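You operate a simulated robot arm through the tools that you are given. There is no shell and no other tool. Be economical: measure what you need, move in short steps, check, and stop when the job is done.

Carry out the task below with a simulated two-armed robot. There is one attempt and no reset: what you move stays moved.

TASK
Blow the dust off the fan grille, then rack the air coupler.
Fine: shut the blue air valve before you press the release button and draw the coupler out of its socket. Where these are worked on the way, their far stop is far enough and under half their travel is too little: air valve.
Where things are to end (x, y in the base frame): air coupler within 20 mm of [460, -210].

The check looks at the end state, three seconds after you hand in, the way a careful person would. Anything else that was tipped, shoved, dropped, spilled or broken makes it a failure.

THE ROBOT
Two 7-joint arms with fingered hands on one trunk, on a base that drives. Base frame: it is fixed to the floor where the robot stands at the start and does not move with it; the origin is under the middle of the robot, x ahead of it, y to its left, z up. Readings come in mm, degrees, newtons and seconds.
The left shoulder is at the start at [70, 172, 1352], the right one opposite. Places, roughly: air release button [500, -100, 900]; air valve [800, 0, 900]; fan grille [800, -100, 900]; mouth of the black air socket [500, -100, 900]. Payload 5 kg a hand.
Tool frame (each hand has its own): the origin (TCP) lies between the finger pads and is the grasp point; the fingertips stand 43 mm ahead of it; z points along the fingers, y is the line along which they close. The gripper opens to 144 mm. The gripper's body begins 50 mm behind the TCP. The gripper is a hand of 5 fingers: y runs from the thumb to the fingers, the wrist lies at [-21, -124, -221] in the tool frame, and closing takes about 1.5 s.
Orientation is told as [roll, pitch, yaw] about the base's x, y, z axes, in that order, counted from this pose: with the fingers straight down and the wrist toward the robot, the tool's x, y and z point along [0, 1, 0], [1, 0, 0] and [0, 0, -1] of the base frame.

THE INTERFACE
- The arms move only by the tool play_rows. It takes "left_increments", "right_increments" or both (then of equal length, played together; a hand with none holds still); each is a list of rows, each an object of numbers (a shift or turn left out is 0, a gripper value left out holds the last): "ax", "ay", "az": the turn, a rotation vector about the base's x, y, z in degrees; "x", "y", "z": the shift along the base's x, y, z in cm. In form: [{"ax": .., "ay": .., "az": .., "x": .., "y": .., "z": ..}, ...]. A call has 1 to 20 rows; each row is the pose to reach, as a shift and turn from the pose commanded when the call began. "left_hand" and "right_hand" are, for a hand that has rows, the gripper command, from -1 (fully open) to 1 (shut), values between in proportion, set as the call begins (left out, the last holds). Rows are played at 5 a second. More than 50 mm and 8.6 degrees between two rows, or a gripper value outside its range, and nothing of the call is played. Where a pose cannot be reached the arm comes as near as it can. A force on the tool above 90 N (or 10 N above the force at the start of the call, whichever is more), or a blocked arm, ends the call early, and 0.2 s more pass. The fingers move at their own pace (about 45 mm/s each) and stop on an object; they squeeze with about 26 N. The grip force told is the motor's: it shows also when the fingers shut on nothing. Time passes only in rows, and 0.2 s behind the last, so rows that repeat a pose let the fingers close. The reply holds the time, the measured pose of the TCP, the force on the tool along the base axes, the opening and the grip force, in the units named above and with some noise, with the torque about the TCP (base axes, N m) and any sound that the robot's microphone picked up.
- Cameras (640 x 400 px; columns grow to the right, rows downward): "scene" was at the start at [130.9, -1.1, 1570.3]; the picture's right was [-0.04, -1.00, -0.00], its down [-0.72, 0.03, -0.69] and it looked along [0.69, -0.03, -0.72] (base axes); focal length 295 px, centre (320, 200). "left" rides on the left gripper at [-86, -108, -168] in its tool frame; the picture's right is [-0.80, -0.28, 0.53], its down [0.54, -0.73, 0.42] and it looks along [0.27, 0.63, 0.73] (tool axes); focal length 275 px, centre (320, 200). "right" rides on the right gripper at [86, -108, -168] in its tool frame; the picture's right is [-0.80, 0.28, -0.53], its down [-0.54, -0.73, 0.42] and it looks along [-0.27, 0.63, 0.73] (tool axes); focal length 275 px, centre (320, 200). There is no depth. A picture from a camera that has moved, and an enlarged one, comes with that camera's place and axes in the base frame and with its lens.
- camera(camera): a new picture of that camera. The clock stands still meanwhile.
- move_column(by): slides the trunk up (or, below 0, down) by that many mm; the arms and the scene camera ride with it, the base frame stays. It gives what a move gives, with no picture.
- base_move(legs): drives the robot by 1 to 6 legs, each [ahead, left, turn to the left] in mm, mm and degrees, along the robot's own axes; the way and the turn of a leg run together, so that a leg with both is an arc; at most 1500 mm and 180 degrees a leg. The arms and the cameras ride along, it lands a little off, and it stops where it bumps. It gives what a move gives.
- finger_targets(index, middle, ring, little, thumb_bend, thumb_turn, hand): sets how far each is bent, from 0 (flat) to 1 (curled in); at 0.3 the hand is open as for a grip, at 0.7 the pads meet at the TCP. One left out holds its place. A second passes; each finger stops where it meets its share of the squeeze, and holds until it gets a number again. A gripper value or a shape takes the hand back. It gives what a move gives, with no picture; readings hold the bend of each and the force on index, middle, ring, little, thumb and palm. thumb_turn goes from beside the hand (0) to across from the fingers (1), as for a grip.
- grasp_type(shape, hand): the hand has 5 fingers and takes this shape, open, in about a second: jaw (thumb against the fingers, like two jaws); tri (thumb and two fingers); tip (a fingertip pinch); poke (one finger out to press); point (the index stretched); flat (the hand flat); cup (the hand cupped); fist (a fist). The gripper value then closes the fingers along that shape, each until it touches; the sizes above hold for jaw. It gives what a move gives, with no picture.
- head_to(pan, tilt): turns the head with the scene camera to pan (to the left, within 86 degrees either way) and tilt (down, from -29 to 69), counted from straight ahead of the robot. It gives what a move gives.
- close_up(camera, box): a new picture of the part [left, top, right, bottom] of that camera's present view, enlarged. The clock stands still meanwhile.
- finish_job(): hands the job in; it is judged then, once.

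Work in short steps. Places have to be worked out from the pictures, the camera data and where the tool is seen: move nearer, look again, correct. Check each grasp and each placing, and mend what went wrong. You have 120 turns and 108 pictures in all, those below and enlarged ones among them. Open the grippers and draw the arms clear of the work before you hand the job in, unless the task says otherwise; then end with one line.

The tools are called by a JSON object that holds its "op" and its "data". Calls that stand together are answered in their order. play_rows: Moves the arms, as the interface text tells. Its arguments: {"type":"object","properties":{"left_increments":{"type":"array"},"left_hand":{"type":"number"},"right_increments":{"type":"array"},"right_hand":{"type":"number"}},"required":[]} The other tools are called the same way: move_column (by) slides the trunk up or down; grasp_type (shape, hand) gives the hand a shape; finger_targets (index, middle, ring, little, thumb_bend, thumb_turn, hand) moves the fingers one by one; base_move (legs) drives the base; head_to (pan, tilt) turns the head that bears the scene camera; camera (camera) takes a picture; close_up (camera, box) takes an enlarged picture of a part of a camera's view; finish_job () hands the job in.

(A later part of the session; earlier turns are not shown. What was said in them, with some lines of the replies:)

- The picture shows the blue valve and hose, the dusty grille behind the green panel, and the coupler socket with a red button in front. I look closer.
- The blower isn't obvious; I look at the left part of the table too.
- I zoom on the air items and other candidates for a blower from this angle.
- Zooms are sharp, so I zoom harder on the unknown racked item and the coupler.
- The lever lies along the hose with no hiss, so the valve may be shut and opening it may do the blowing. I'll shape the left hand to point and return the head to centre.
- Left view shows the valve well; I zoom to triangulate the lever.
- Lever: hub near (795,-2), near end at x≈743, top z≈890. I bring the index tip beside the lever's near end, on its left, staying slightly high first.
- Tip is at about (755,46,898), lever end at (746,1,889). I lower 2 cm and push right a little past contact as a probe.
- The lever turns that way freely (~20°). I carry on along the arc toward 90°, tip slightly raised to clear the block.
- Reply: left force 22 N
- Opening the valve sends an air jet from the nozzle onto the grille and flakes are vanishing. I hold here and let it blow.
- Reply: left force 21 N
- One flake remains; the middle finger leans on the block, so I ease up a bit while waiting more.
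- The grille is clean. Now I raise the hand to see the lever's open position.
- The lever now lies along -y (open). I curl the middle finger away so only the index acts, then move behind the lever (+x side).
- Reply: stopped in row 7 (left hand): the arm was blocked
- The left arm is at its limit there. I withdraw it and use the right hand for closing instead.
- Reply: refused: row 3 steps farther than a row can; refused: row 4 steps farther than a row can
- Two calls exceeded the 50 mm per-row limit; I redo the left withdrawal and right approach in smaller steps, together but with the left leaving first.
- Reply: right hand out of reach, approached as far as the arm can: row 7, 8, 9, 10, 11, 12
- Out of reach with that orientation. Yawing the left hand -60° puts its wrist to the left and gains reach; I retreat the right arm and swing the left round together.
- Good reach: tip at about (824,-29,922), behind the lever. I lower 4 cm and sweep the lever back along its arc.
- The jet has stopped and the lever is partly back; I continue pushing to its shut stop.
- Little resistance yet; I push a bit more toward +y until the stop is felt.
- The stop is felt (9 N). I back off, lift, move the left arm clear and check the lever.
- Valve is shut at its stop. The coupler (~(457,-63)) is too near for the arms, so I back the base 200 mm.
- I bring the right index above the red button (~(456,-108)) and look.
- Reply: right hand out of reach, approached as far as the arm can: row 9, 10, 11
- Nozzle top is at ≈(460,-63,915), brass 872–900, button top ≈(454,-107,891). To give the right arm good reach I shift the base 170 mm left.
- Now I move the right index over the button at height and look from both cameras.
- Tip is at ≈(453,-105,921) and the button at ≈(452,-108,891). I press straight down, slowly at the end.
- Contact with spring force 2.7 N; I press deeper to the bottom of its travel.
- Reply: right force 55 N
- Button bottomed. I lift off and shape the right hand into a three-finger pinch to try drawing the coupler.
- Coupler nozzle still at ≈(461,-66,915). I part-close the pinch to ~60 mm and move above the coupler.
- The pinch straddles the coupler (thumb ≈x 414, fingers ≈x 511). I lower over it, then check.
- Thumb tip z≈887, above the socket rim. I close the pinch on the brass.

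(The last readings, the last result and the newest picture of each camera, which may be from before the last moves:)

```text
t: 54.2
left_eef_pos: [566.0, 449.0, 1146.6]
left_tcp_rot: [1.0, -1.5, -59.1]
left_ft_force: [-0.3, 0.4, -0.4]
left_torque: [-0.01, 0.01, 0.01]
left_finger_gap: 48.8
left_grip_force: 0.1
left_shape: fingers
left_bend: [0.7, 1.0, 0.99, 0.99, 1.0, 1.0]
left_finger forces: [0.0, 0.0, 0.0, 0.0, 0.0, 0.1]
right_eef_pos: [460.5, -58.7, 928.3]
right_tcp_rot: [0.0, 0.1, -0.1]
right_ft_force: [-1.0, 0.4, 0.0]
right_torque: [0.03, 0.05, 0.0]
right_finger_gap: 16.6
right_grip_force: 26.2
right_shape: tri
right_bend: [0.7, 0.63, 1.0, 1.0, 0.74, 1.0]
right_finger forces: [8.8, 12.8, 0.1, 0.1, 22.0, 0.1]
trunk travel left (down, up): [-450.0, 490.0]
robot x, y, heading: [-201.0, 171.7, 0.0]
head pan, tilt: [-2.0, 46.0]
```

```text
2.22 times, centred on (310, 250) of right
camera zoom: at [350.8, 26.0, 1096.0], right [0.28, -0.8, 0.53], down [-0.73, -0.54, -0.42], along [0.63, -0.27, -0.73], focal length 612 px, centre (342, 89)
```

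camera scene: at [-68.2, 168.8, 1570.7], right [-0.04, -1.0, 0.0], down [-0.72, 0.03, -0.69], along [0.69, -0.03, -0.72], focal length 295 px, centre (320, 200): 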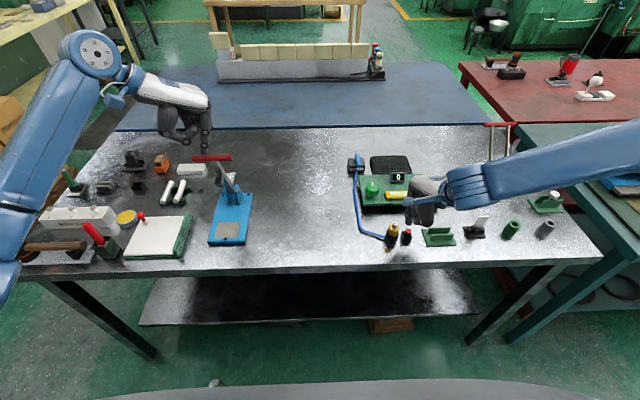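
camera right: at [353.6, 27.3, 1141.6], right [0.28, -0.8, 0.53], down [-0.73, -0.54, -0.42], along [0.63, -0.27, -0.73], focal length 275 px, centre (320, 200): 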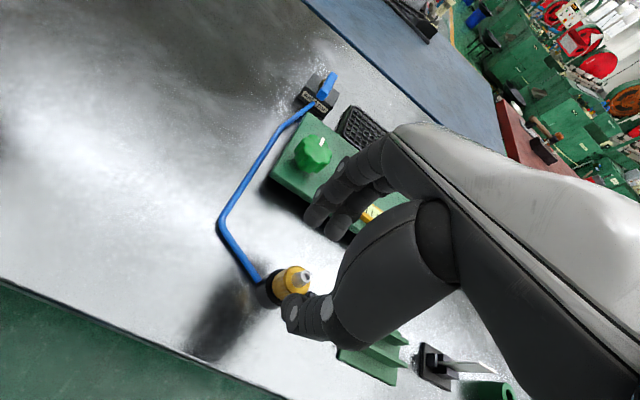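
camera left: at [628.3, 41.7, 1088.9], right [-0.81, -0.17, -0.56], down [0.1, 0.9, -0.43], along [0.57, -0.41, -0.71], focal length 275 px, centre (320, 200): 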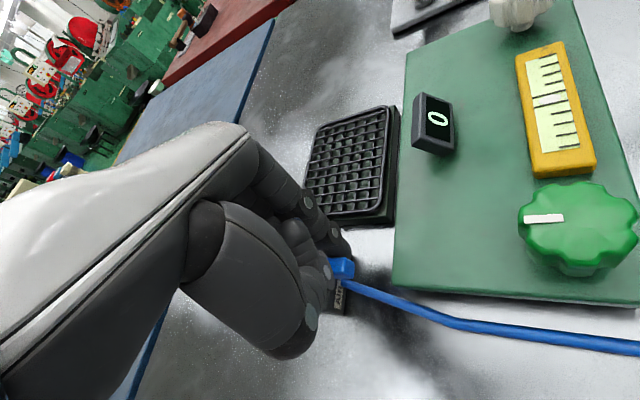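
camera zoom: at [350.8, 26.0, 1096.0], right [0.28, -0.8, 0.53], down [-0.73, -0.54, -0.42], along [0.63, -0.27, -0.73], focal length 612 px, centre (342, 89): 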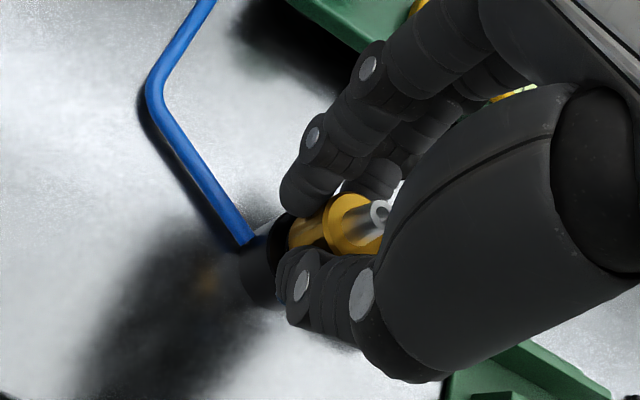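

The grip holds (thumb 22 N against two fingers). I draw straight up gently, watching the force.

{"op": "play_rows", "data": {"right_increments": [{"z": 0.4}, {"z": 0.8}, {"z": 1.2}, {"z": 1.6}, {"z": 1.6}]}}

{"op": "close_up", "data": {"camera": "right", "box": [200, 160, 420, 340]}}

{"op": "close_up", "data": {"camera": "scene", "box": [360, 190, 440, 250]}}

```text
t: 55.4
left_eef_pos: [567.3, 448.7, 1146.1]
left_tcp_rot: [1.0, -1.4, -59.1]
left_ft_force: [0.4, 0.1, -0.9]
left_torque: [0.0, 0.0, 0.02]
left_finger_gap: 48.7
left_grip_force: 0.0
left_shape: fingers
left_bend: [0.7, 1.0, 0.99, 0.99, 1.0, 1.0]
left_finger forces: [0.1, 0.1, 0.1, 0.0, 0.0, 0.0]
right_eef_pos: [461.7, -57.2, 944.6]
right_tcp_rot: [0.1, -0.1, -0.1]
right_ft_force: [-0.1, 0.3, -1.3]
right_torque: [0.02, -0.02, -0.02]
right_finger_gap: 16.8
right_grip_force: 26.1
right_shape: tri
right_bend: [0.7, 0.63, 1.0, 1.0, 0.75, 1.0]
right_finger forces: [9.0, 14.1, 0.1, 0.0, 21.7, 0.1]
trunk travel left (down, up): [-450.0, 490.0]
robot x, y, heading: [-199.0, 170.2, -0.2]
head pan, tilt: [-2.0, 46.0]
```

```text
2.22 times, centred on (310, 250) of right
camera zoom: at [351.7, 27.0, 1112.9], right [0.28, -0.8, 0.53], down [-0.73, -0.54, -0.42], along [0.63, -0.27, -0.73], focal length 612 px, centre (342, 89)
```

zoom: 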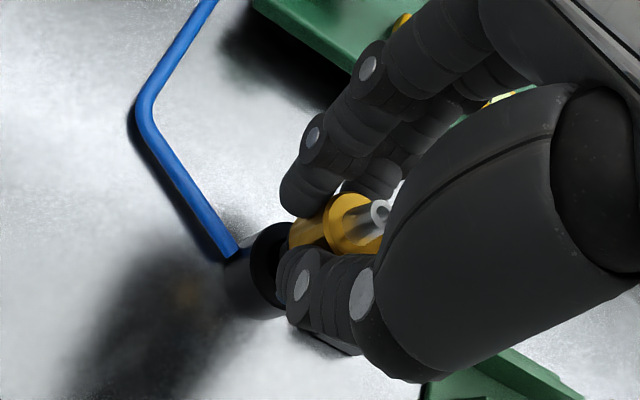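

```text
6.67 times, centred on (400, 220) of scene
camera zoom: at [-67.1, 169.3, 1570.6], right [-0.04, -1.0, 0.0], down [-0.72, 0.03, -0.69], along [0.69, -0.03, -0.72], focal length 1969 px, centre (-213, 67)
```

zoom: 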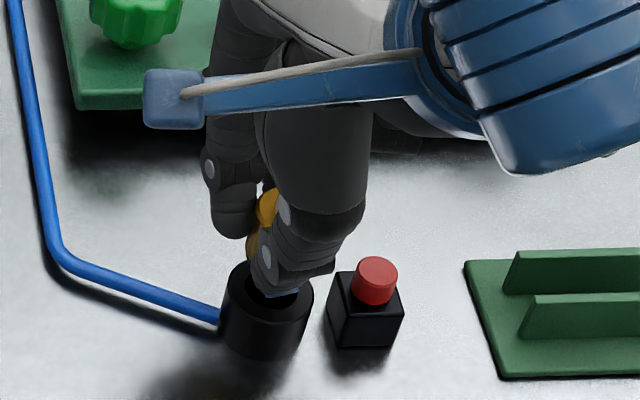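

It comes out freely. I lift further to see the whole coupler.

{"op": "play_rows", "data": {"right_increments": [{"z": 2}, {"z": 4}, {"z": 6}, {"z": 8}, {"z": 8}]}}

{"op": "close_up", "data": {"camera": "scene", "box": [360, 170, 460, 250]}}

{"op": "camera", "data": {"camera": "left"}}

{"op": "close_up", "data": {"camera": "right", "box": [200, 160, 420, 340]}}

```text
t: 56.6
left_eef_pos: [567.1, 448.0, 1146.3]
left_tcp_rot: [0.9, -1.5, -59.1]
left_ft_force: [0.2, -0.1, -0.5]
left_torque: [-0.02, 0.01, -0.02]
left_finger_gap: 49.0
left_grip_force: 0.0
left_shape: fingers
left_bend: [0.7, 1.0, 0.99, 0.99, 1.0, 1.0]
left_finger forces: [0.0, 0.0, 0.1, 0.0, 0.0, 0.0]
right_eef_pos: [462.2, -58.9, 1023.3]
right_tcp_rot: [0.0, 0.1, -0.1]
right_ft_force: [0.6, 0.8, -1.6]
right_torque: [0.0, 0.01, -0.01]
right_finger_gap: 16.5
right_grip_force: 26.0
right_shape: tri
right_bend: [0.7, 0.63, 1.0, 1.0, 0.75, 1.0]
right_finger forces: [8.9, 14.4, 0.1, 0.0, 21.7, 0.1]
trunk travel left (down, up): [-450.0, 490.0]
robot x, y, heading: [-197.6, 166.1, 0.1]
head pan, tilt: [-2.0, 46.0]
```

```text
5.00 times, centred on (410, 210) of scene
camera zoom: at [-66.7, 169.2, 1570.5], right [-0.04, -1.0, 0.0], down [-0.72, 0.03, -0.69], along [0.69, -0.03, -0.72], focal length 1477 px, centre (-130, 150)
```

zoom: 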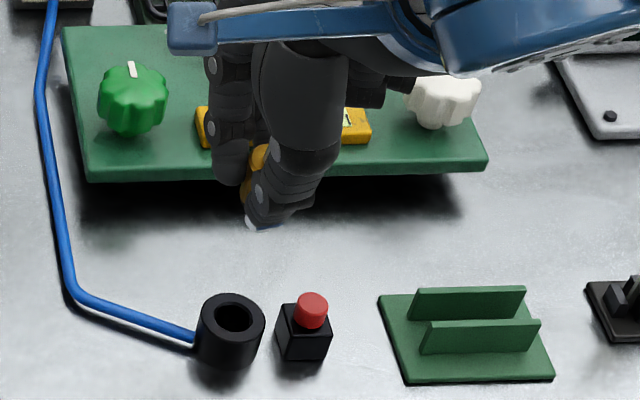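

```text
43 pictures are left
camera left: at [431.5, 500.1, 1309.1], right [-0.81, -0.17, -0.55], down [0.11, 0.9, -0.43], along [0.57, -0.41, -0.71], focal length 275 px, centre (320, 200)
```

left: 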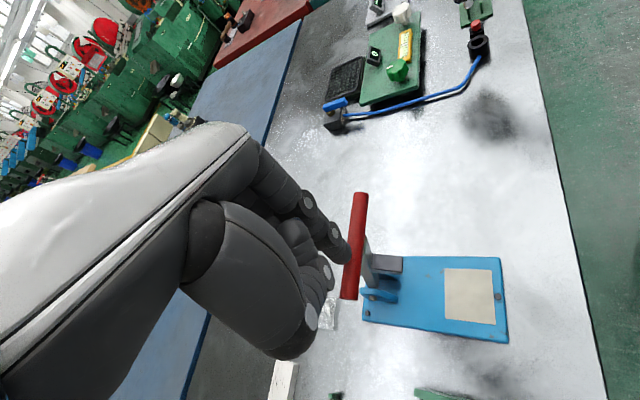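

```text
2.22 times, centred on (310, 250) of right
camera zoom: at [352.4, 26.3, 1191.8], right [0.28, -0.8, 0.53], down [-0.73, -0.54, -0.42], along [0.63, -0.27, -0.73], focal length 612 px, centre (342, 89)
```

zoom: 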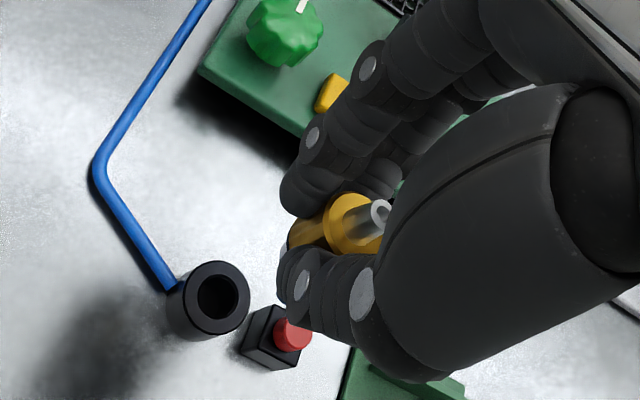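

The coupler is out; I need to see its underside shape. I raise it in front of the head camera and look level.

{"op": "play_rows", "data": {"right_increments": [{"z": 4.5}, {"z": 9}, {"z": 13.5}, {"z": 18}, {"z": 22.5}, {"z": 27}, {"z": 31.5}, {"z": 36}, {"z": 40}, {"z": 40}]}}

{"op": "head_to", "data": {"pan": -23, "tilt": 15}}

{"op": "camera", "data": {"camera": "scene"}}

```text
t: 58.8
left_eef_pos: [566.9, 448.0, 1145.7]
left_tcp_rot: [0.9, -1.5, -59.1]
left_ft_force: [0.1, -0.2, 0.0]
left_torque: [-0.05, 0.01, 0.02]
left_finger_gap: 48.7
left_grip_force: 0.1
left_shape: fingers
left_bend: [0.7, 1.0, 0.99, 0.99, 1.0, 1.0]
left_finger forces: [0.1, 0.1, 0.0, 0.0, 0.0, 0.0]
right_eef_pos: [464.2, -59.9, 1424.6]
right_tcp_rot: [0.0, 0.1, -0.1]
right_ft_force: [0.9, -0.6, -1.2]
right_torque: [0.01, -0.03, 0.03]
right_finger_gap: 16.5
right_grip_force: 25.6
right_shape: tri
right_bend: [0.7, 0.63, 1.0, 1.0, 0.75, 1.0]
right_finger forces: [9.0, 14.7, 0.0, 0.0, 21.5, 0.1]
trunk travel left (down, up): [-450.0, 490.0]
robot x, y, heading: [-198.2, 169.0, -0.2]
head pan, tilt: [-2.0, 46.0]
```

```text
t: 59.8
left_eef_pos: [565.4, 448.3, 1146.5]
left_tcp_rot: [1.0, -1.3, -59.1]
left_ft_force: [-0.5, -0.3, -0.3]
left_torque: [0.0, 0.03, 0.02]
left_finger_gap: 48.9
left_grip_force: 0.1
left_shape: fingers
left_bend: [0.7, 1.0, 0.99, 0.99, 1.0, 1.0]
left_finger forces: [0.1, 0.0, 0.1, 0.0, 0.0, 0.1]
right_eef_pos: [462.4, -58.5, 1425.0]
right_tcp_rot: [-0.1, 0.0, 0.0]
right_ft_force: [0.0, 0.1, -1.2]
right_torque: [0.04, -0.01, 0.0]
right_finger_gap: 16.7
right_grip_force: 25.9
right_shape: tri
right_bend: [0.7, 0.63, 1.0, 1.0, 0.75, 1.0]
right_finger forces: [9.1, 14.8, 0.0, 0.0, 21.3, 0.0]
trunk travel left (down, up): [-450.0, 490.0]
robot x, y, heading: [-196.4, 171.2, 0.0]
head pan, tilt: [-23.0, 15.0]
```

```text
41 pictures are left
camera scene: at [-62.0, 135.6, 1618.8], right [-0.39, -0.92, 0.0], down [-0.24, 0.1, -0.97], along [0.89, -0.38, -0.26], focal length 295 px, centre (320, 200)
```

scene: 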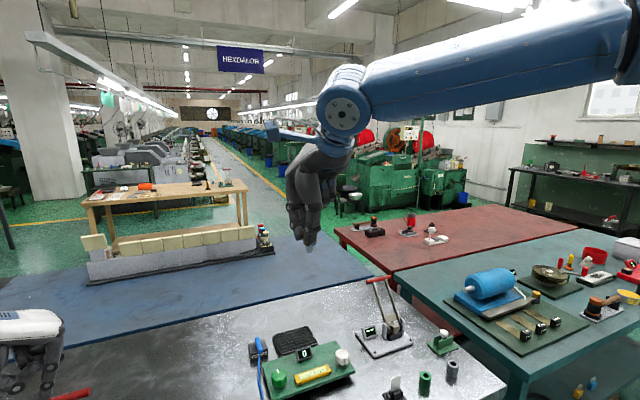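

{"op": "close_up", "data": {"camera": "scene", "box": [280, 200, 340, 260]}}

```text
6.67 times, centred on (310, 230) of scene
camera zoom: at [-62.0, 135.6, 1618.8], right [-0.39, -0.92, 0.0], down [-0.24, 0.1, -0.97], along [0.89, -0.38, -0.26], focal length 1969 px, centre (387, 0)
```

zoom: 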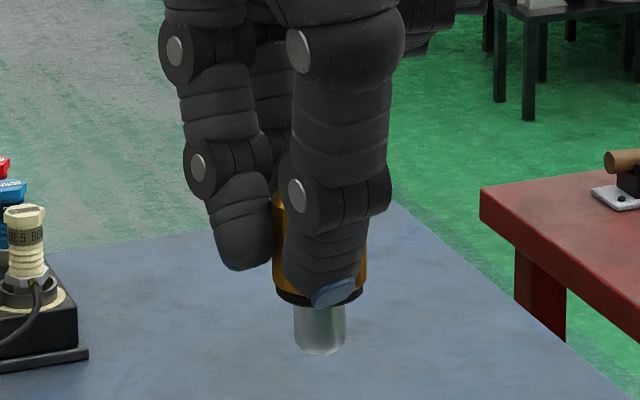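

Clear now: stem ~16 mm dia, 15 mm long below the brass; stem bottom ≈ TCP−68, axis ≈ 7 mm right of the TCP. It should sit with the stem between the fins. I move above the rack and hover.

{"op": "play_rows", "data": {"right_increments": [{"y": -3, "z": -3}, {"y": -6, "z": -6}, {"y": -9, "z": -9}, {"y": -12, "z": -12}, {"y": -14.4, "z": -15}, {"y": -14.4, "z": -19}, {"y": -14.4, "z": -23}, {"y": -14.4, "z": -27}, {"y": -14.4, "z": -31}, {"y": -14.4, "z": -35}, {"y": -14.4, "z": -39}, {"y": -14.4, "z": -43}, {"y": -14.4, "z": -44}, {"y": -14.4, "z": -44}]}}

{"op": "head_to", "data": {"pan": -33, "tilt": 46}}

{"op": "camera", "data": {"camera": "scene"}}

{"op": "camera", "data": {"camera": "right"}}

```text
t: 62.8
left_eef_pos: [565.0, 448.5, 1145.0]
left_tcp_rot: [1.0, -1.5, -59.2]
left_ft_force: [0.7, 0.7, 0.4]
left_torque: [0.03, 0.03, -0.02]
left_finger_gap: 48.9
left_grip_force: 0.0
left_shape: fingers
left_bend: [0.7, 1.0, 0.99, 0.99, 1.0, 1.0]
left_finger forces: [0.0, 0.0, 0.1, 0.0, 0.1, 0.0]
right_eef_pos: [461.7, -203.7, 984.8]
right_tcp_rot: [0.0, 0.0, 0.0]
right_ft_force: [0.7, -0.5, -1.4]
right_torque: [-0.03, -0.01, -0.05]
right_finger_gap: 16.7
right_grip_force: 26.1
right_shape: tri
right_bend: [0.7, 0.63, 1.0, 1.0, 0.75, 1.0]
right_finger forces: [9.0, 14.9, 0.1, 0.0, 21.2, 0.0]
trunk travel left (down, up): [-450.0, 490.0]
robot x, y, heading: [-199.6, 172.9, -0.1]
head pan, tilt: [-23.0, 15.0]
```

```text
t: 63.7
left_eef_pos: [566.8, 448.3, 1146.3]
left_tcp_rot: [1.0, -1.4, -59.1]
left_ft_force: [0.1, -0.5, 0.0]
left_torque: [0.0, 0.02, 0.02]
left_finger_gap: 48.8
left_grip_force: 0.0
left_shape: fingers
left_bend: [0.7, 1.0, 0.99, 0.99, 1.0, 1.0]
left_finger forces: [0.1, 0.0, 0.0, 0.0, 0.0, 0.1]
right_eef_pos: [462.8, -201.3, 984.8]
right_tcp_rot: [0.1, 0.0, 0.0]
right_ft_force: [0.6, 1.4, -1.4]
right_torque: [0.02, 0.01, 0.0]
right_finger_gap: 16.5
right_grip_force: 25.9
right_shape: tri
right_bend: [0.7, 0.63, 1.0, 1.0, 0.75, 1.0]
right_finger forces: [8.9, 14.9, 0.0, 0.0, 21.2, 0.0]
trunk travel left (down, up): [-450.0, 490.0]
robot x, y, heading: [-199.9, 170.0, 0.0]
head pan, tilt: [-33.0, 46.0]
```

```text
39 pictures are left
camera scene: at [-80.3, 128.1, 1570.7], right [-0.55, -0.84, 0.0], down [-0.6, 0.39, -0.7], along [0.58, -0.38, -0.72], focal length 295 px, centre (320, 200)
```

scene: 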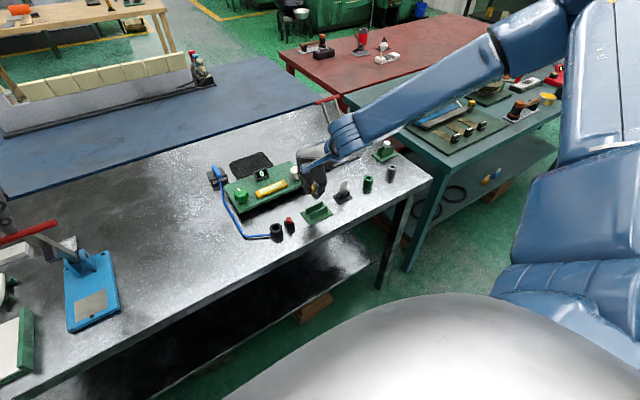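

```text
38 pictures are left
camera right: at [352.2, -117.6, 1152.1], right [0.28, -0.8, 0.53], down [-0.73, -0.54, -0.42], along [0.63, -0.27, -0.73], focal length 275 px, centre (320, 200)
```

right: 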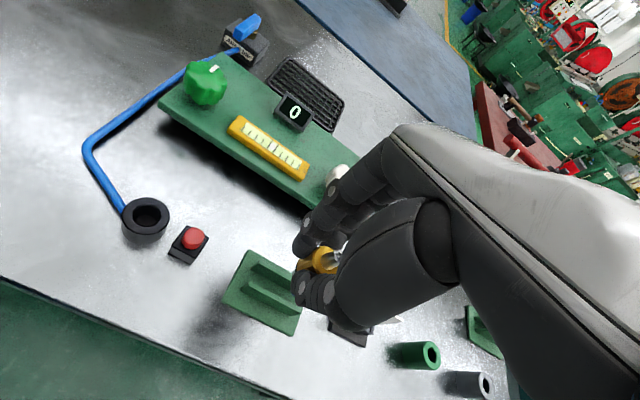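

I zoom both views on the rack and the held coupler.

{"op": "close_up", "data": {"camera": "scene", "box": [285, 160, 345, 230]}}

{"op": "close_up", "data": {"camera": "right", "box": [200, 210, 360, 350]}}

```text
5.71 times, centred on (315, 195) of scene
camera zoom: at [-80.3, 128.1, 1570.7], right [-0.55, -0.84, 0.0], down [-0.6, 0.39, -0.7], along [0.58, -0.38, -0.72], focal length 1688 px, centre (349, 229)
```

zoom: 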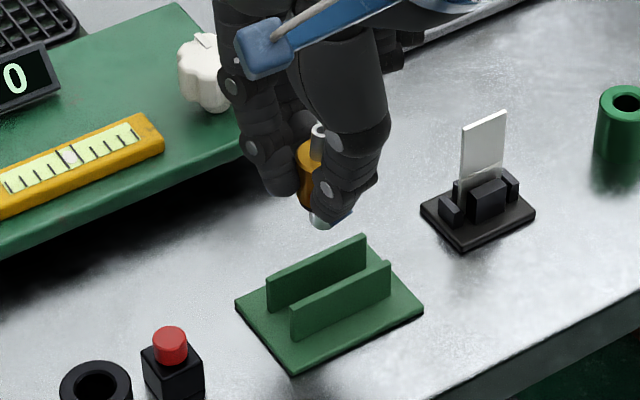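

```text
2.86 times, centred on (280, 280) of right
camera zoom: at [352.2, -117.6, 1152.1], right [0.28, -0.8, 0.53], down [-0.73, -0.54, -0.42], along [0.63, -0.27, -0.73], focal length 786 px, centre (434, -29)
```

zoom: 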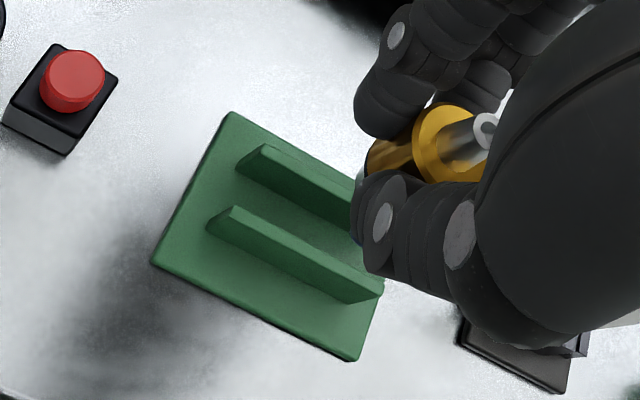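

The stem tip hovers close to the rack midline. I lower so the stem bottom is just above the fin tops and compare again.

{"op": "play_rows", "data": {"right_increments": [{"z": -1}, {"z": -2}, {"z": -2.5}, {"z": -2.5}]}}

{"op": "close_up", "data": {"camera": "scene", "box": [297, 180, 333, 222]}}

{"op": "close_up", "data": {"camera": "right", "box": [220, 230, 340, 340]}}

```text
t: 64.7
left_eef_pos: [565.7, 448.8, 1145.4]
left_tcp_rot: [1.0, -1.3, -59.0]
left_ft_force: [0.2, -0.3, -0.1]
left_torque: [0.01, 0.01, 0.0]
left_finger_gap: 48.8
left_grip_force: 0.1
left_shape: fingers
left_bend: [0.7, 1.0, 0.99, 0.99, 1.0, 1.0]
left_finger forces: [0.0, 0.1, 0.0, 0.0, 0.1, 0.0]
right_eef_pos: [463.0, -202.3, 960.3]
right_tcp_rot: [0.2, -0.1, 0.0]
right_ft_force: [0.4, 0.7, -1.8]
right_torque: [0.0, 0.01, -0.03]
right_finger_gap: 16.6
right_grip_force: 25.6
right_shape: tri
right_bend: [0.7, 0.63, 1.0, 1.0, 0.75, 1.0]
right_finger forces: [9.0, 15.0, 0.0, 0.1, 21.2, 0.0]
trunk travel left (down, up): [-450.0, 490.0]
robot x, y, heading: [-200.6, 170.3, -0.1]
head pan, tilt: [-33.0, 46.0]
```

```text
9.52 times, centred on (315, 201) of scene
camera zoom: at [-80.3, 128.0, 1570.6], right [-0.55, -0.84, 0.0], down [-0.6, 0.39, -0.69], along [0.58, -0.38, -0.72], focal length 2813 px, centre (368, 190)
```

zoom: 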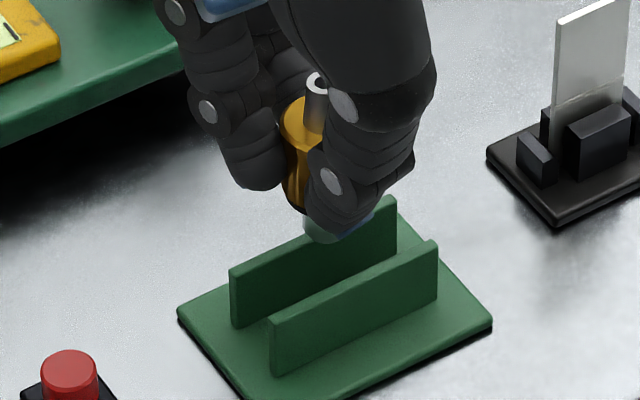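

```text
3.64 times, centred on (280, 285) of right
camera zoom: at [352.0, -117.4, 1127.3], right [0.28, -0.8, 0.53], down [-0.73, -0.54, -0.42], along [0.63, -0.27, -0.73], focal length 1001 px, centre (466, -109)
```

zoom: 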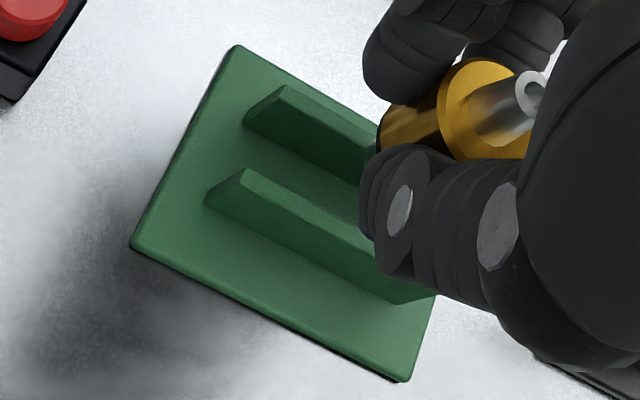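

Estimates agree within ~3 mm with the slot centre. I lower in small steps, watching force for a stem-on-fin touch.

{"op": "play_rows", "data": {"right_increments": [{"z": -0.3}, {"z": -0.6}, {"z": -0.9}, {"z": -1.2}, {"z": -1.2}]}}

{"op": "close_up", "data": {"camera": "scene", "box": [297, 180, 333, 222]}}

{"op": "close_up", "data": {"camera": "right", "box": [220, 230, 340, 340]}}

```text
t: 65.9
left_eef_pos: [566.0, 448.6, 1145.6]
left_tcp_rot: [0.9, -1.4, -59.2]
left_ft_force: [-0.2, -1.3, 0.7]
left_torque: [-0.02, -0.01, 0.01]
left_finger_gap: 48.6
left_grip_force: 0.1
left_shape: fingers
left_bend: [0.7, 1.0, 0.99, 0.99, 1.0, 1.0]
left_finger forces: [0.0, 0.1, 0.1, 0.0, 0.1, 0.0]
right_eef_pos: [460.6, -202.2, 948.0]
right_tcp_rot: [0.0, 0.0, -0.2]
right_ft_force: [-1.2, -0.4, 2.0]
right_torque: [-0.02, 0.13, 0.01]
right_finger_gap: 16.5
right_grip_force: 26.3
right_shape: tri
right_bend: [0.7, 0.63, 1.0, 1.0, 0.75, 1.0]
right_finger forces: [8.9, 14.4, 0.1, 0.0, 22.8, 0.1]
trunk travel left (down, up): [-450.0, 490.0]
robot x, y, heading: [-200.7, 172.5, -0.1]
head pan, tilt: [-33.0, 46.0]
```

```text
9.52 times, centred on (315, 201) of scene
camera zoom: at [-80.7, 128.2, 1570.7], right [-0.55, -0.84, 0.0], down [-0.6, 0.39, -0.69], along [0.58, -0.38, -0.72], focal length 2813 px, centre (368, 190)
```

zoom: 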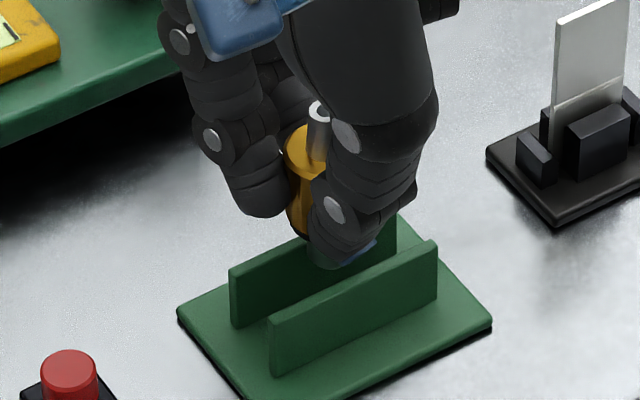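

```text
3.64 times, centred on (280, 285) of right
camera zoom: at [351.2, -118.0, 1115.0], right [0.28, -0.8, 0.53], down [-0.73, -0.54, -0.42], along [0.63, -0.27, -0.73], focal length 1001 px, centre (466, -109)
```

zoom: 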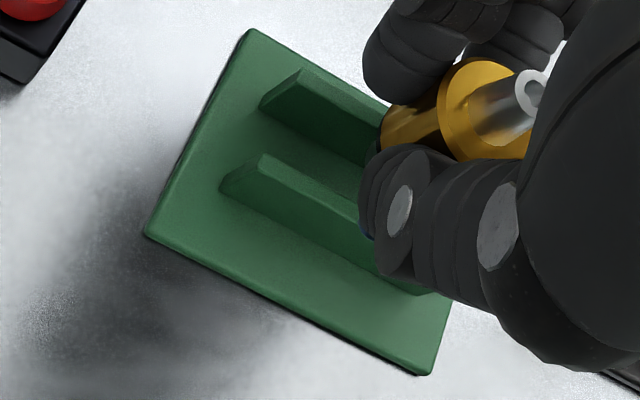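

Slight contact: lateral force toward -x and the picture both suggest the stem touches the far fin. I lift 4 mm, shift -4 mm in x, and lower again.

{"op": "play_rows", "data": {"right_increments": [{"z": 0.4}, {"x": -0.2, "z": 0.5}, {"x": -0.4, "z": 0.5}, {"x": -0.4, "z": 0.2}, {"x": -0.4, "z": -0.1}, {"x": -0.4, "z": -0.4}, {"x": -0.4, "z": -0.4}]}}

{"op": "close_up", "data": {"camera": "scene", "box": [297, 180, 333, 222]}}

```text
t: 67.5
left_eef_pos: [566.6, 448.8, 1145.0]
left_tcp_rot: [1.0, -1.4, -59.1]
left_ft_force: [0.3, 0.0, -0.1]
left_torque: [0.0, 0.02, 0.0]
left_finger_gap: 48.8
left_grip_force: 0.0
left_shape: fingers
left_bend: [0.7, 1.0, 0.99, 0.99, 1.0, 1.0]
left_finger forces: [0.1, 0.0, 0.0, 0.0, 0.1, 0.0]
right_eef_pos: [457.9, -203.8, 943.5]
right_tcp_rot: [0.0, 0.1, -0.1]
right_ft_force: [0.5, 0.6, -0.7]
right_torque: [0.03, 0.03, 0.01]
right_finger_gap: 16.6
right_grip_force: 25.9
right_shape: tri
right_bend: [0.7, 0.63, 1.0, 1.0, 0.75, 1.0]
right_finger forces: [9.0, 14.9, 0.0, 0.0, 21.3, 0.0]
trunk travel left (down, up): [-450.0, 490.0]
robot x, y, heading: [-203.4, 171.8, 0.1]
head pan, tilt: [-33.0, 46.0]
```

```text
9.52 times, centred on (315, 201) of scene
camera zoom: at [-80.3, 128.1, 1570.6], right [-0.55, -0.84, 0.0], down [-0.6, 0.39, -0.69], along [0.58, -0.38, -0.72], focal length 2813 px, centre (368, 190)
```

zoom: 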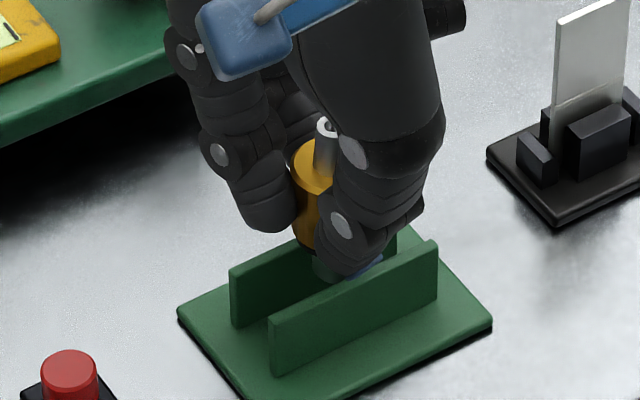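

No contact now and the stem is entering the slot. I continue down until it seats.

{"op": "play_rows", "data": {"right_increments": [{"z": -0.2}, {"z": -0.4}, {"z": -0.6}, {"z": -0.6}]}}

{"op": "close_up", "data": {"camera": "scene", "box": [297, 180, 333, 222]}}

```text
t: 68.5
left_eef_pos: [566.6, 447.8, 1144.6]
left_tcp_rot: [1.0, -1.5, -59.1]
left_ft_force: [1.2, 0.0, -0.4]
left_torque: [-0.01, 0.04, 0.03]
left_finger_gap: 48.6
left_grip_force: 0.1
left_shape: fingers
left_bend: [0.7, 1.0, 0.99, 0.99, 1.0, 1.0]
left_finger forces: [0.1, 0.1, 0.0, 0.1, 0.1, 0.1]
right_eef_pos: [458.6, -203.7, 938.4]
right_tcp_rot: [0.0, 0.0, -0.1]
right_ft_force: [0.1, 0.4, -1.7]
right_torque: [-0.01, -0.05, 0.0]
right_finger_gap: 16.7
right_grip_force: 26.1
right_shape: tri
right_bend: [0.7, 0.63, 1.0, 1.0, 0.75, 1.0]
right_finger forces: [8.9, 15.0, 0.0, 0.1, 21.3, 0.1]
trunk travel left (down, up): [-450.0, 490.0]
robot x, y, heading: [-198.8, 170.6, 0.0]
head pan, tilt: [-33.0, 46.0]
```

```text
9.52 times, centred on (315, 201) of scene
camera zoom: at [-80.2, 128.1, 1570.6], right [-0.55, -0.84, 0.0], down [-0.6, 0.39, -0.69], along [0.58, -0.38, -0.72], focal length 2813 px, centre (368, 190)
```

zoom: 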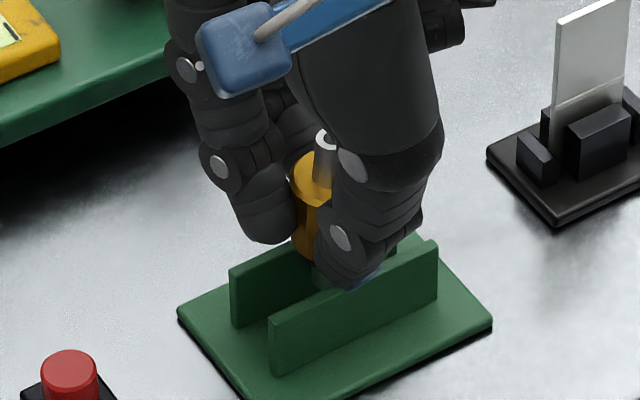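

{"op": "play_rows", "data": {"right_increments": [{"z": -0.2}, {"z": -0.3}, {"z": -0.4}, {"z": -0.5}, {"z": -0.5}]}}

{"op": "close_up", "data": {"camera": "scene", "box": [297, 180, 333, 222]}}

```text
t: 69.7
left_eef_pos: [565.9, 447.9, 1144.8]
left_tcp_rot: [1.1, -1.5, -59.1]
left_ft_force: [-0.1, 0.2, 0.3]
left_torque: [-0.02, 0.03, -0.02]
left_finger_gap: 48.6
left_grip_force: 0.1
left_shape: fingers
left_bend: [0.7, 1.0, 0.99, 0.99, 1.0, 1.0]
left_finger forces: [0.1, 0.0, 0.0, 0.1, 0.0, 0.0]
right_eef_pos: [458.4, -202.5, 932.2]
right_tcp_rot: [0.0, 0.1, -0.1]
right_ft_force: [0.0, 0.7, -1.5]
right_torque: [0.02, 0.01, 0.02]
right_finger_gap: 16.5
right_grip_force: 25.8
right_shape: tri
right_bend: [0.7, 0.63, 1.0, 1.0, 0.75, 1.0]
right_finger forces: [9.0, 15.0, 0.0, 0.0, 21.3, 0.1]
trunk travel left (down, up): [-450.0, 490.0]
robot x, y, heading: [-198.1, 168.6, -0.1]
head pan, tilt: [-33.0, 46.0]
```

```text
9.52 times, centred on (315, 201) of scene
camera zoom: at [-80.3, 128.1, 1570.6], right [-0.55, -0.84, 0.0], down [-0.6, 0.39, -0.69], along [0.58, -0.38, -0.72], focal length 2813 px, centre (368, 190)
```

zoom: 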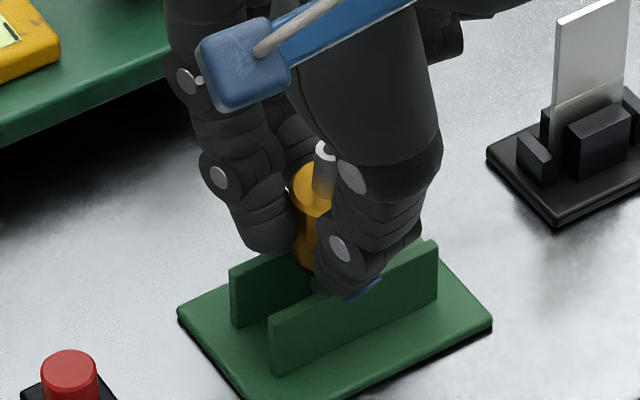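

Still free; I continue down in 2 mm steps until a touch shows.

{"op": "play_rows", "data": {"right_increments": [{"z": -0.2}, {"z": -0.3}, {"z": -0.4}, {"z": -0.4}]}}

```text
t: 70.7
left_eef_pos: [564.7, 448.3, 1148.2]
left_tcp_rot: [1.1, -1.4, -59.1]
left_ft_force: [-0.7, 0.4, 0.2]
left_torque: [-0.01, 0.01, -0.01]
left_finger_gap: 48.9
left_grip_force: 0.0
left_shape: fingers
left_bend: [0.7, 1.0, 0.99, 0.99, 1.0, 1.0]
left_finger forces: [0.1, 0.1, 0.0, 0.0, 0.0, 0.1]
right_eef_pos: [456.7, -201.8, 931.2]
right_tcp_rot: [0.0, -0.1, -0.1]
right_ft_force: [1.9, -0.8, 16.9]
right_torque: [-0.16, -0.15, -0.01]
right_finger_gap: 17.4
right_grip_force: 26.2
right_shape: tri
right_bend: [0.7, 0.62, 1.0, 1.0, 0.75, 1.0]
right_finger forces: [9.7, 19.3, 0.0, 0.0, 23.5, 0.1]
trunk travel left (down, up): [-450.0, 490.0]
robot x, y, heading: [-201.1, 169.7, 0.1]
head pan, tilt: [-33.0, 46.0]
```

Firm vertical contact with little torque: it's seated. I ease the push 2 mm and look before opening.

{"op": "play_rows", "data": {"right_increments": [{"z": 0.15}, {"z": 0.2}, {"z": 0.2}]}}

{"op": "close_up", "data": {"camera": "scene", "box": [297, 180, 333, 222]}}

{"op": "close_up", "data": {"camera": "right", "box": [220, 230, 340, 340]}}

```text
t: 71.5
left_eef_pos: [566.2, 448.7, 1147.0]
left_tcp_rot: [0.9, -1.3, -59.2]
left_ft_force: [-0.4, 0.4, 0.1]
left_torque: [-0.01, 0.03, -0.01]
left_finger_gap: 48.7
left_grip_force: 0.0
left_shape: fingers
left_bend: [0.7, 1.0, 0.99, 0.99, 1.0, 1.0]
left_finger forces: [0.0, 0.0, 0.0, 0.0, 0.0, 0.0]
right_eef_pos: [456.5, -202.6, 931.6]
right_tcp_rot: [0.0, 0.1, -0.2]
right_ft_force: [2.4, 1.3, 8.3]
right_torque: [-0.03, -0.21, 0.04]
right_finger_gap: 17.6
right_grip_force: 26.3
right_shape: tri
right_bend: [0.7, 0.62, 1.0, 1.0, 0.75, 1.0]
right_finger forces: [10.9, 18.0, 0.0, 0.0, 22.3, 0.0]
trunk travel left (down, up): [-450.0, 490.0]
robot x, y, heading: [-199.5, 170.9, -0.0]
head pan, tilt: [-33.0, 46.0]
```

```text
9.52 times, centred on (315, 201) of scene
camera zoom: at [-80.9, 128.9, 1570.6], right [-0.55, -0.84, 0.0], down [-0.6, 0.39, -0.69], along [0.58, -0.38, -0.72], focal length 2813 px, centre (368, 190)
```

zoom: 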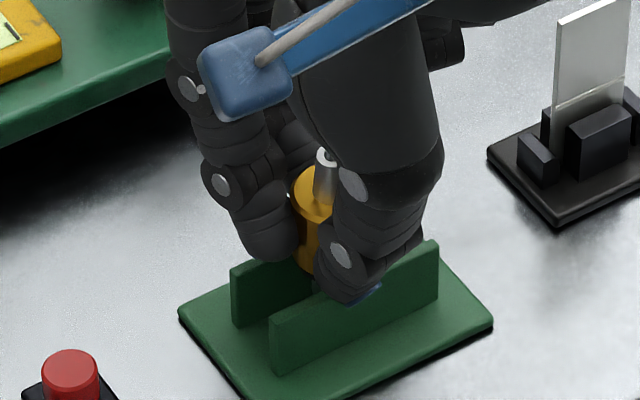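

```text
3.64 times, centred on (280, 285) of right
camera zoom: at [347.2, -117.2, 1098.6], right [0.28, -0.8, 0.53], down [-0.73, -0.54, -0.42], along [0.63, -0.27, -0.73], focal length 1001 px, centre (466, -109)
```

zoom: 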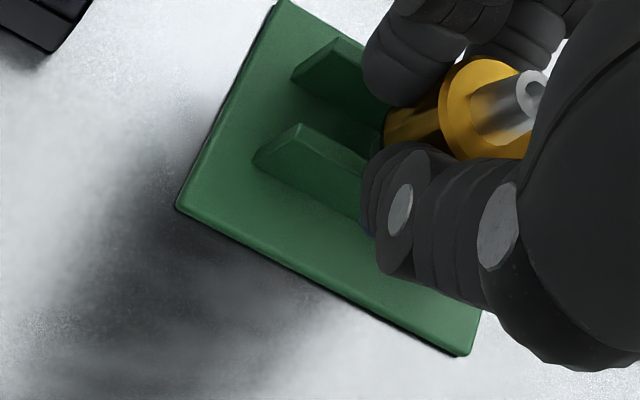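

It sits on the fins with the stem in the slot. I open the fingers in place.

{"op": "play_rows", "data": {"right_hand": 0.1, "right_increments": [{}, {}, {}, {}, {}, {}]}}

{"op": "close_up", "data": {"camera": "scene", "box": [297, 180, 333, 222]}}

{"op": "close_up", "data": {"camera": "right", "box": [220, 200, 380, 340]}}

```text
t: 72.9
left_eef_pos: [566.1, 447.7, 1145.8]
left_tcp_rot: [1.0, -1.4, -59.1]
left_ft_force: [0.0, -0.8, -0.3]
left_torque: [-0.04, 0.05, 0.01]
left_finger_gap: 48.4
left_grip_force: 0.0
left_shape: fingers
left_bend: [0.7, 1.0, 0.99, 0.99, 1.0, 1.0]
left_finger forces: [0.0, 0.1, 0.0, 0.0, 0.1, 0.1]
right_eef_pos: [456.5, -202.6, 932.4]
right_tcp_rot: [0.0, 0.1, -0.1]
right_ft_force: [-0.1, 1.0, 0.3]
right_torque: [0.0, 0.04, 0.04]
right_finger_gap: 64.3
right_grip_force: 0.0
right_shape: tri
right_bend: [0.74, 0.47, 0.99, 0.99, 0.72, 1.0]
right_finger forces: [0.0, 0.0, 0.0, 0.0, 0.0, 0.1]
trunk travel left (down, up): [-450.0, 490.0]
robot x, y, heading: [-199.8, 174.9, -0.2]
head pan, tilt: [-33.0, 46.0]
```

```text
9.52 times, centred on (315, 201) of scene
camera zoom: at [-80.5, 128.2, 1570.6], right [-0.55, -0.84, 0.0], down [-0.6, 0.39, -0.69], along [0.58, -0.38, -0.72], focal length 2813 px, centre (368, 190)
```

zoom: 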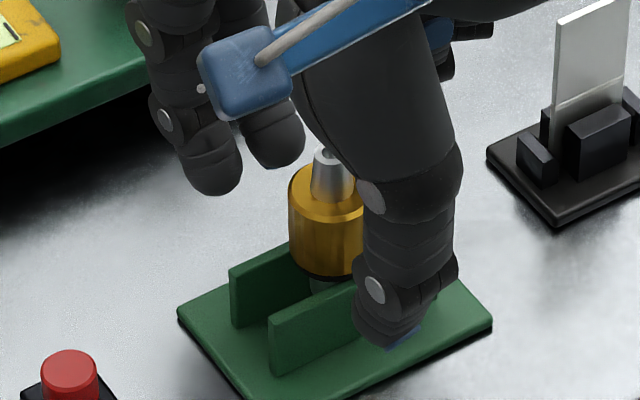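

```text
2.86 times, centred on (300, 270) of right
camera zoom: at [347.6, -117.8, 1098.4], right [0.28, -0.8, 0.53], down [-0.73, -0.54, -0.42], along [0.63, -0.27, -0.73], focal length 786 px, centre (377, 0)
```

zoom: 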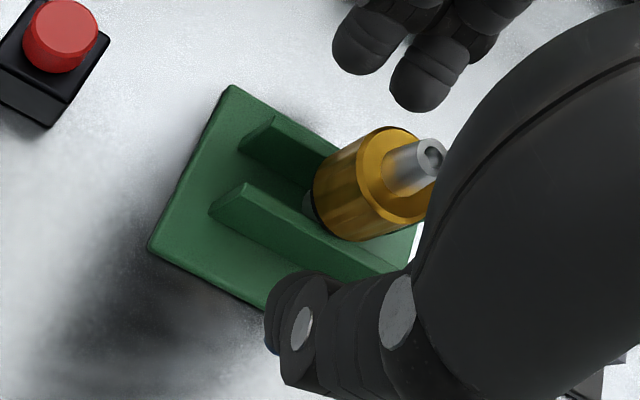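

The coupler stands upright on the fins, released. I raise the hand straight up and away, then check everything.

{"op": "play_rows", "data": {"right_hand": -0.2, "right_increments": [{}, {"z": 1.5}, {"z": 4}, {"z": 8}, {"z": 12}, {"z": 16}, {"z": 20, "y": -2}, {"z": 23, "y": -5}, {"z": 25, "y": -9}, {"z": 26, "y": -13}, {"z": 26, "y": -17}, {"z": 26, "y": -20}]}}

{"op": "camera", "data": {"camera": "scene"}}

{"op": "close_up", "data": {"camera": "scene", "box": [200, 150, 360, 250]}}

{"op": "close_up", "data": {"camera": "scene", "box": [297, 180, 337, 225]}}

```text
t: 75.5
left_eef_pos: [565.8, 446.0, 1146.3]
left_tcp_rot: [1.1, -1.2, -59.1]
left_ft_force: [0.3, 0.6, -0.4]
left_torque: [0.0, 0.0, 0.03]
left_finger_gap: 48.6
left_grip_force: 0.2
left_shape: fingers
left_bend: [0.7, 1.0, 0.99, 0.99, 1.0, 1.0]
left_finger forces: [0.1, 0.0, 0.0, 0.1, 0.1, 0.0]
right_eef_pos: [457.7, -406.0, 1188.7]
right_tcp_rot: [0.1, 0.1, 0.0]
right_ft_force: [-0.1, -1.3, -0.3]
right_torque: [0.03, 0.01, 0.02]
right_finger_gap: 86.1
right_grip_force: 0.0
right_shape: tri
right_bend: [0.74, 0.41, 0.99, 0.99, 0.66, 1.0]
right_finger forces: [0.1, 0.0, 0.1, 0.0, 0.0, 0.0]
trunk travel left (down, up): [-450.0, 490.0]
robot x, y, heading: [-204.2, 169.6, 0.1]
head pan, tilt: [-33.0, 46.0]
```

```text
24 pictures are left
camera scene: at [-80.5, 126.8, 1570.6], right [-0.55, -0.84, 0.0], down [-0.6, 0.39, -0.69], along [0.58, -0.38, -0.72], focal length 295 px, centre (320, 200)
```

scene: 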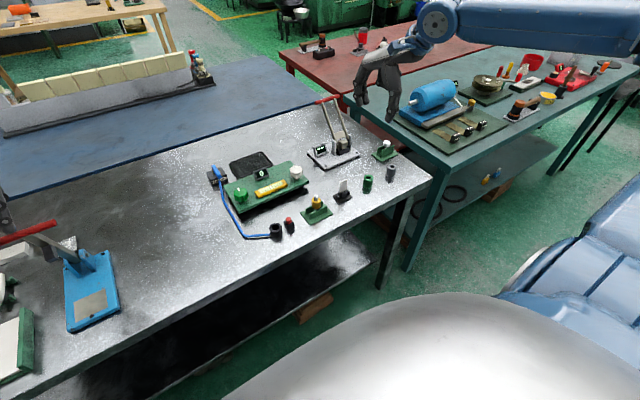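

```text
4.00 times, centred on (280, 200) of scene
camera zoom: at [-80.5, 126.8, 1570.6], right [-0.55, -0.84, 0.0], down [-0.6, 0.39, -0.69], along [0.58, -0.38, -0.72], focal length 1181 px, centre (480, 200)
```

zoom: 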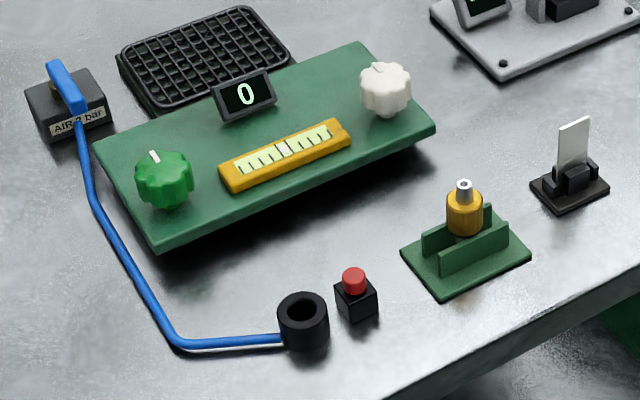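

```text
8.89 times, centred on (317, 202) of scene
camera zoom: at [-80.5, 126.8, 1570.6], right [-0.55, -0.84, 0.0], down [-0.6, 0.39, -0.69], along [0.58, -0.38, -0.72], focal length 2625 px, centre (347, 178)
```

zoom: 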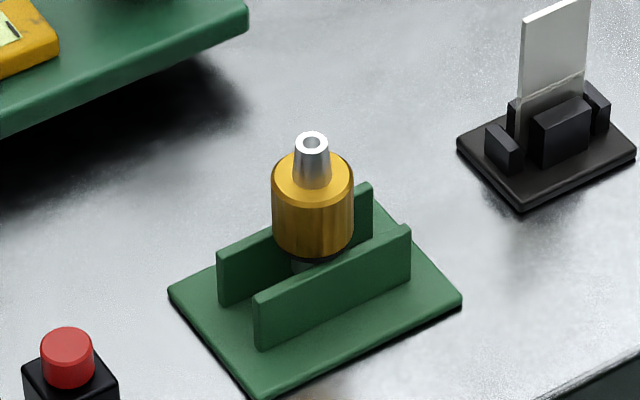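

The coupler stands racked at ≈(458,-210), valve shut, grille clean. I raise the left hand and open both hands before handing in.

{"op": "play_rows", "data": {"left_increments": [{"z": 3}, {"z": 6}, {"z": 9}, {"z": 9}, {"z": 9}, {"z": 9}, {"z": 9}, {"z": 9}], "right_increments": [{"z": 1}, {"z": 2}, {"z": 3}, {"z": 3}, {"z": 3}, {"z": 3}, {"z": 3}, {"z": 3}], "right_hand": -1}}

{"op": "grasp_type", "data": {"hand": "left", "shape": "jaw"}}

{"op": "camera", "data": {"camera": "scene"}}

```text
t: 77.3
left_eef_pos: [565.7, 447.6, 1237.2]
left_tcp_rot: [1.0, -1.3, -59.2]
left_ft_force: [-0.9, 1.0, 1.1]
left_torque: [-0.03, 0.01, 0.0]
left_finger_gap: 49.1
left_grip_force: 0.1
left_shape: fingers
left_bend: [0.7, 1.0, 0.99, 0.99, 1.0, 1.0]
left_finger forces: [0.1, 0.1, 0.0, 0.0, 0.0, 0.0]
right_eef_pos: [458.7, -402.5, 1221.9]
right_tcp_rot: [0.1, 0.1, -0.1]
right_ft_force: [-0.6, 0.6, 0.1]
right_torque: [0.01, 0.01, 0.02]
right_finger_gap: 143.9
right_grip_force: 0.1
right_shape: tri
right_bend: [0.3, 0.3, 0.99, 0.99, 0.3, 0.98]
right_finger forces: [0.1, 0.0, 0.1, 0.1, 0.0, 0.1]
trunk travel left (down, up): [-450.0, 490.0]
robot x, y, heading: [-195.3, 171.6, 0.1]
head pan, tilt: [-33.0, 46.0]
```

```text
t: 78.2
left_eef_pos: [565.2, 449.2, 1236.0]
left_tcp_rot: [1.0, -1.3, -59.1]
left_ft_force: [0.2, 0.0, 0.0]
left_torque: [0.0, 0.03, 0.03]
left_finger_gap: 143.8
left_grip_force: 0.0
left_shape: jaw
left_bend: [0.3, 0.3, 0.3, 0.3, 0.3, 0.98]
left_finger forces: [0.0, 0.0, 0.1, 0.1, 0.0, 0.1]
right_eef_pos: [457.6, -402.7, 1222.3]
right_tcp_rot: [0.0, 0.0, -0.1]
right_ft_force: [-0.7, -0.9, 0.2]
right_torque: [0.0, 0.04, 0.01]
right_finger_gap: 143.6
right_grip_force: 0.0
right_shape: tri
right_bend: [0.3, 0.3, 0.99, 0.99, 0.3, 0.98]
right_finger forces: [0.1, 0.0, 0.1, 0.0, 0.0, 0.0]
trunk travel left (down, up): [-450.0, 490.0]
robot x, y, heading: [-196.3, 172.4, -0.2]
head pan, tilt: [-33.0, 46.0]
```

```text
21 pictures are left
camera scene: at [-80.5, 128.1, 1570.6], right [-0.55, -0.84, 0.0], down [-0.6, 0.39, -0.69], along [0.58, -0.38, -0.72], focal length 295 px, centre (320, 200)
```

scene: 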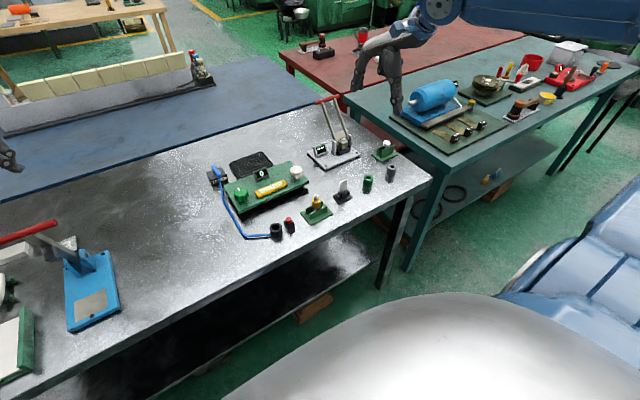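

All is in place, hands open and clear; I hand in.

{"op": "finish_job", "data": {}}

```text
The job is handed in.
```

The dust is off the fan grille. I shut the air valve before pressing the release button and drawing out the coupler, which now stands upright in its rack at about (458, -210).
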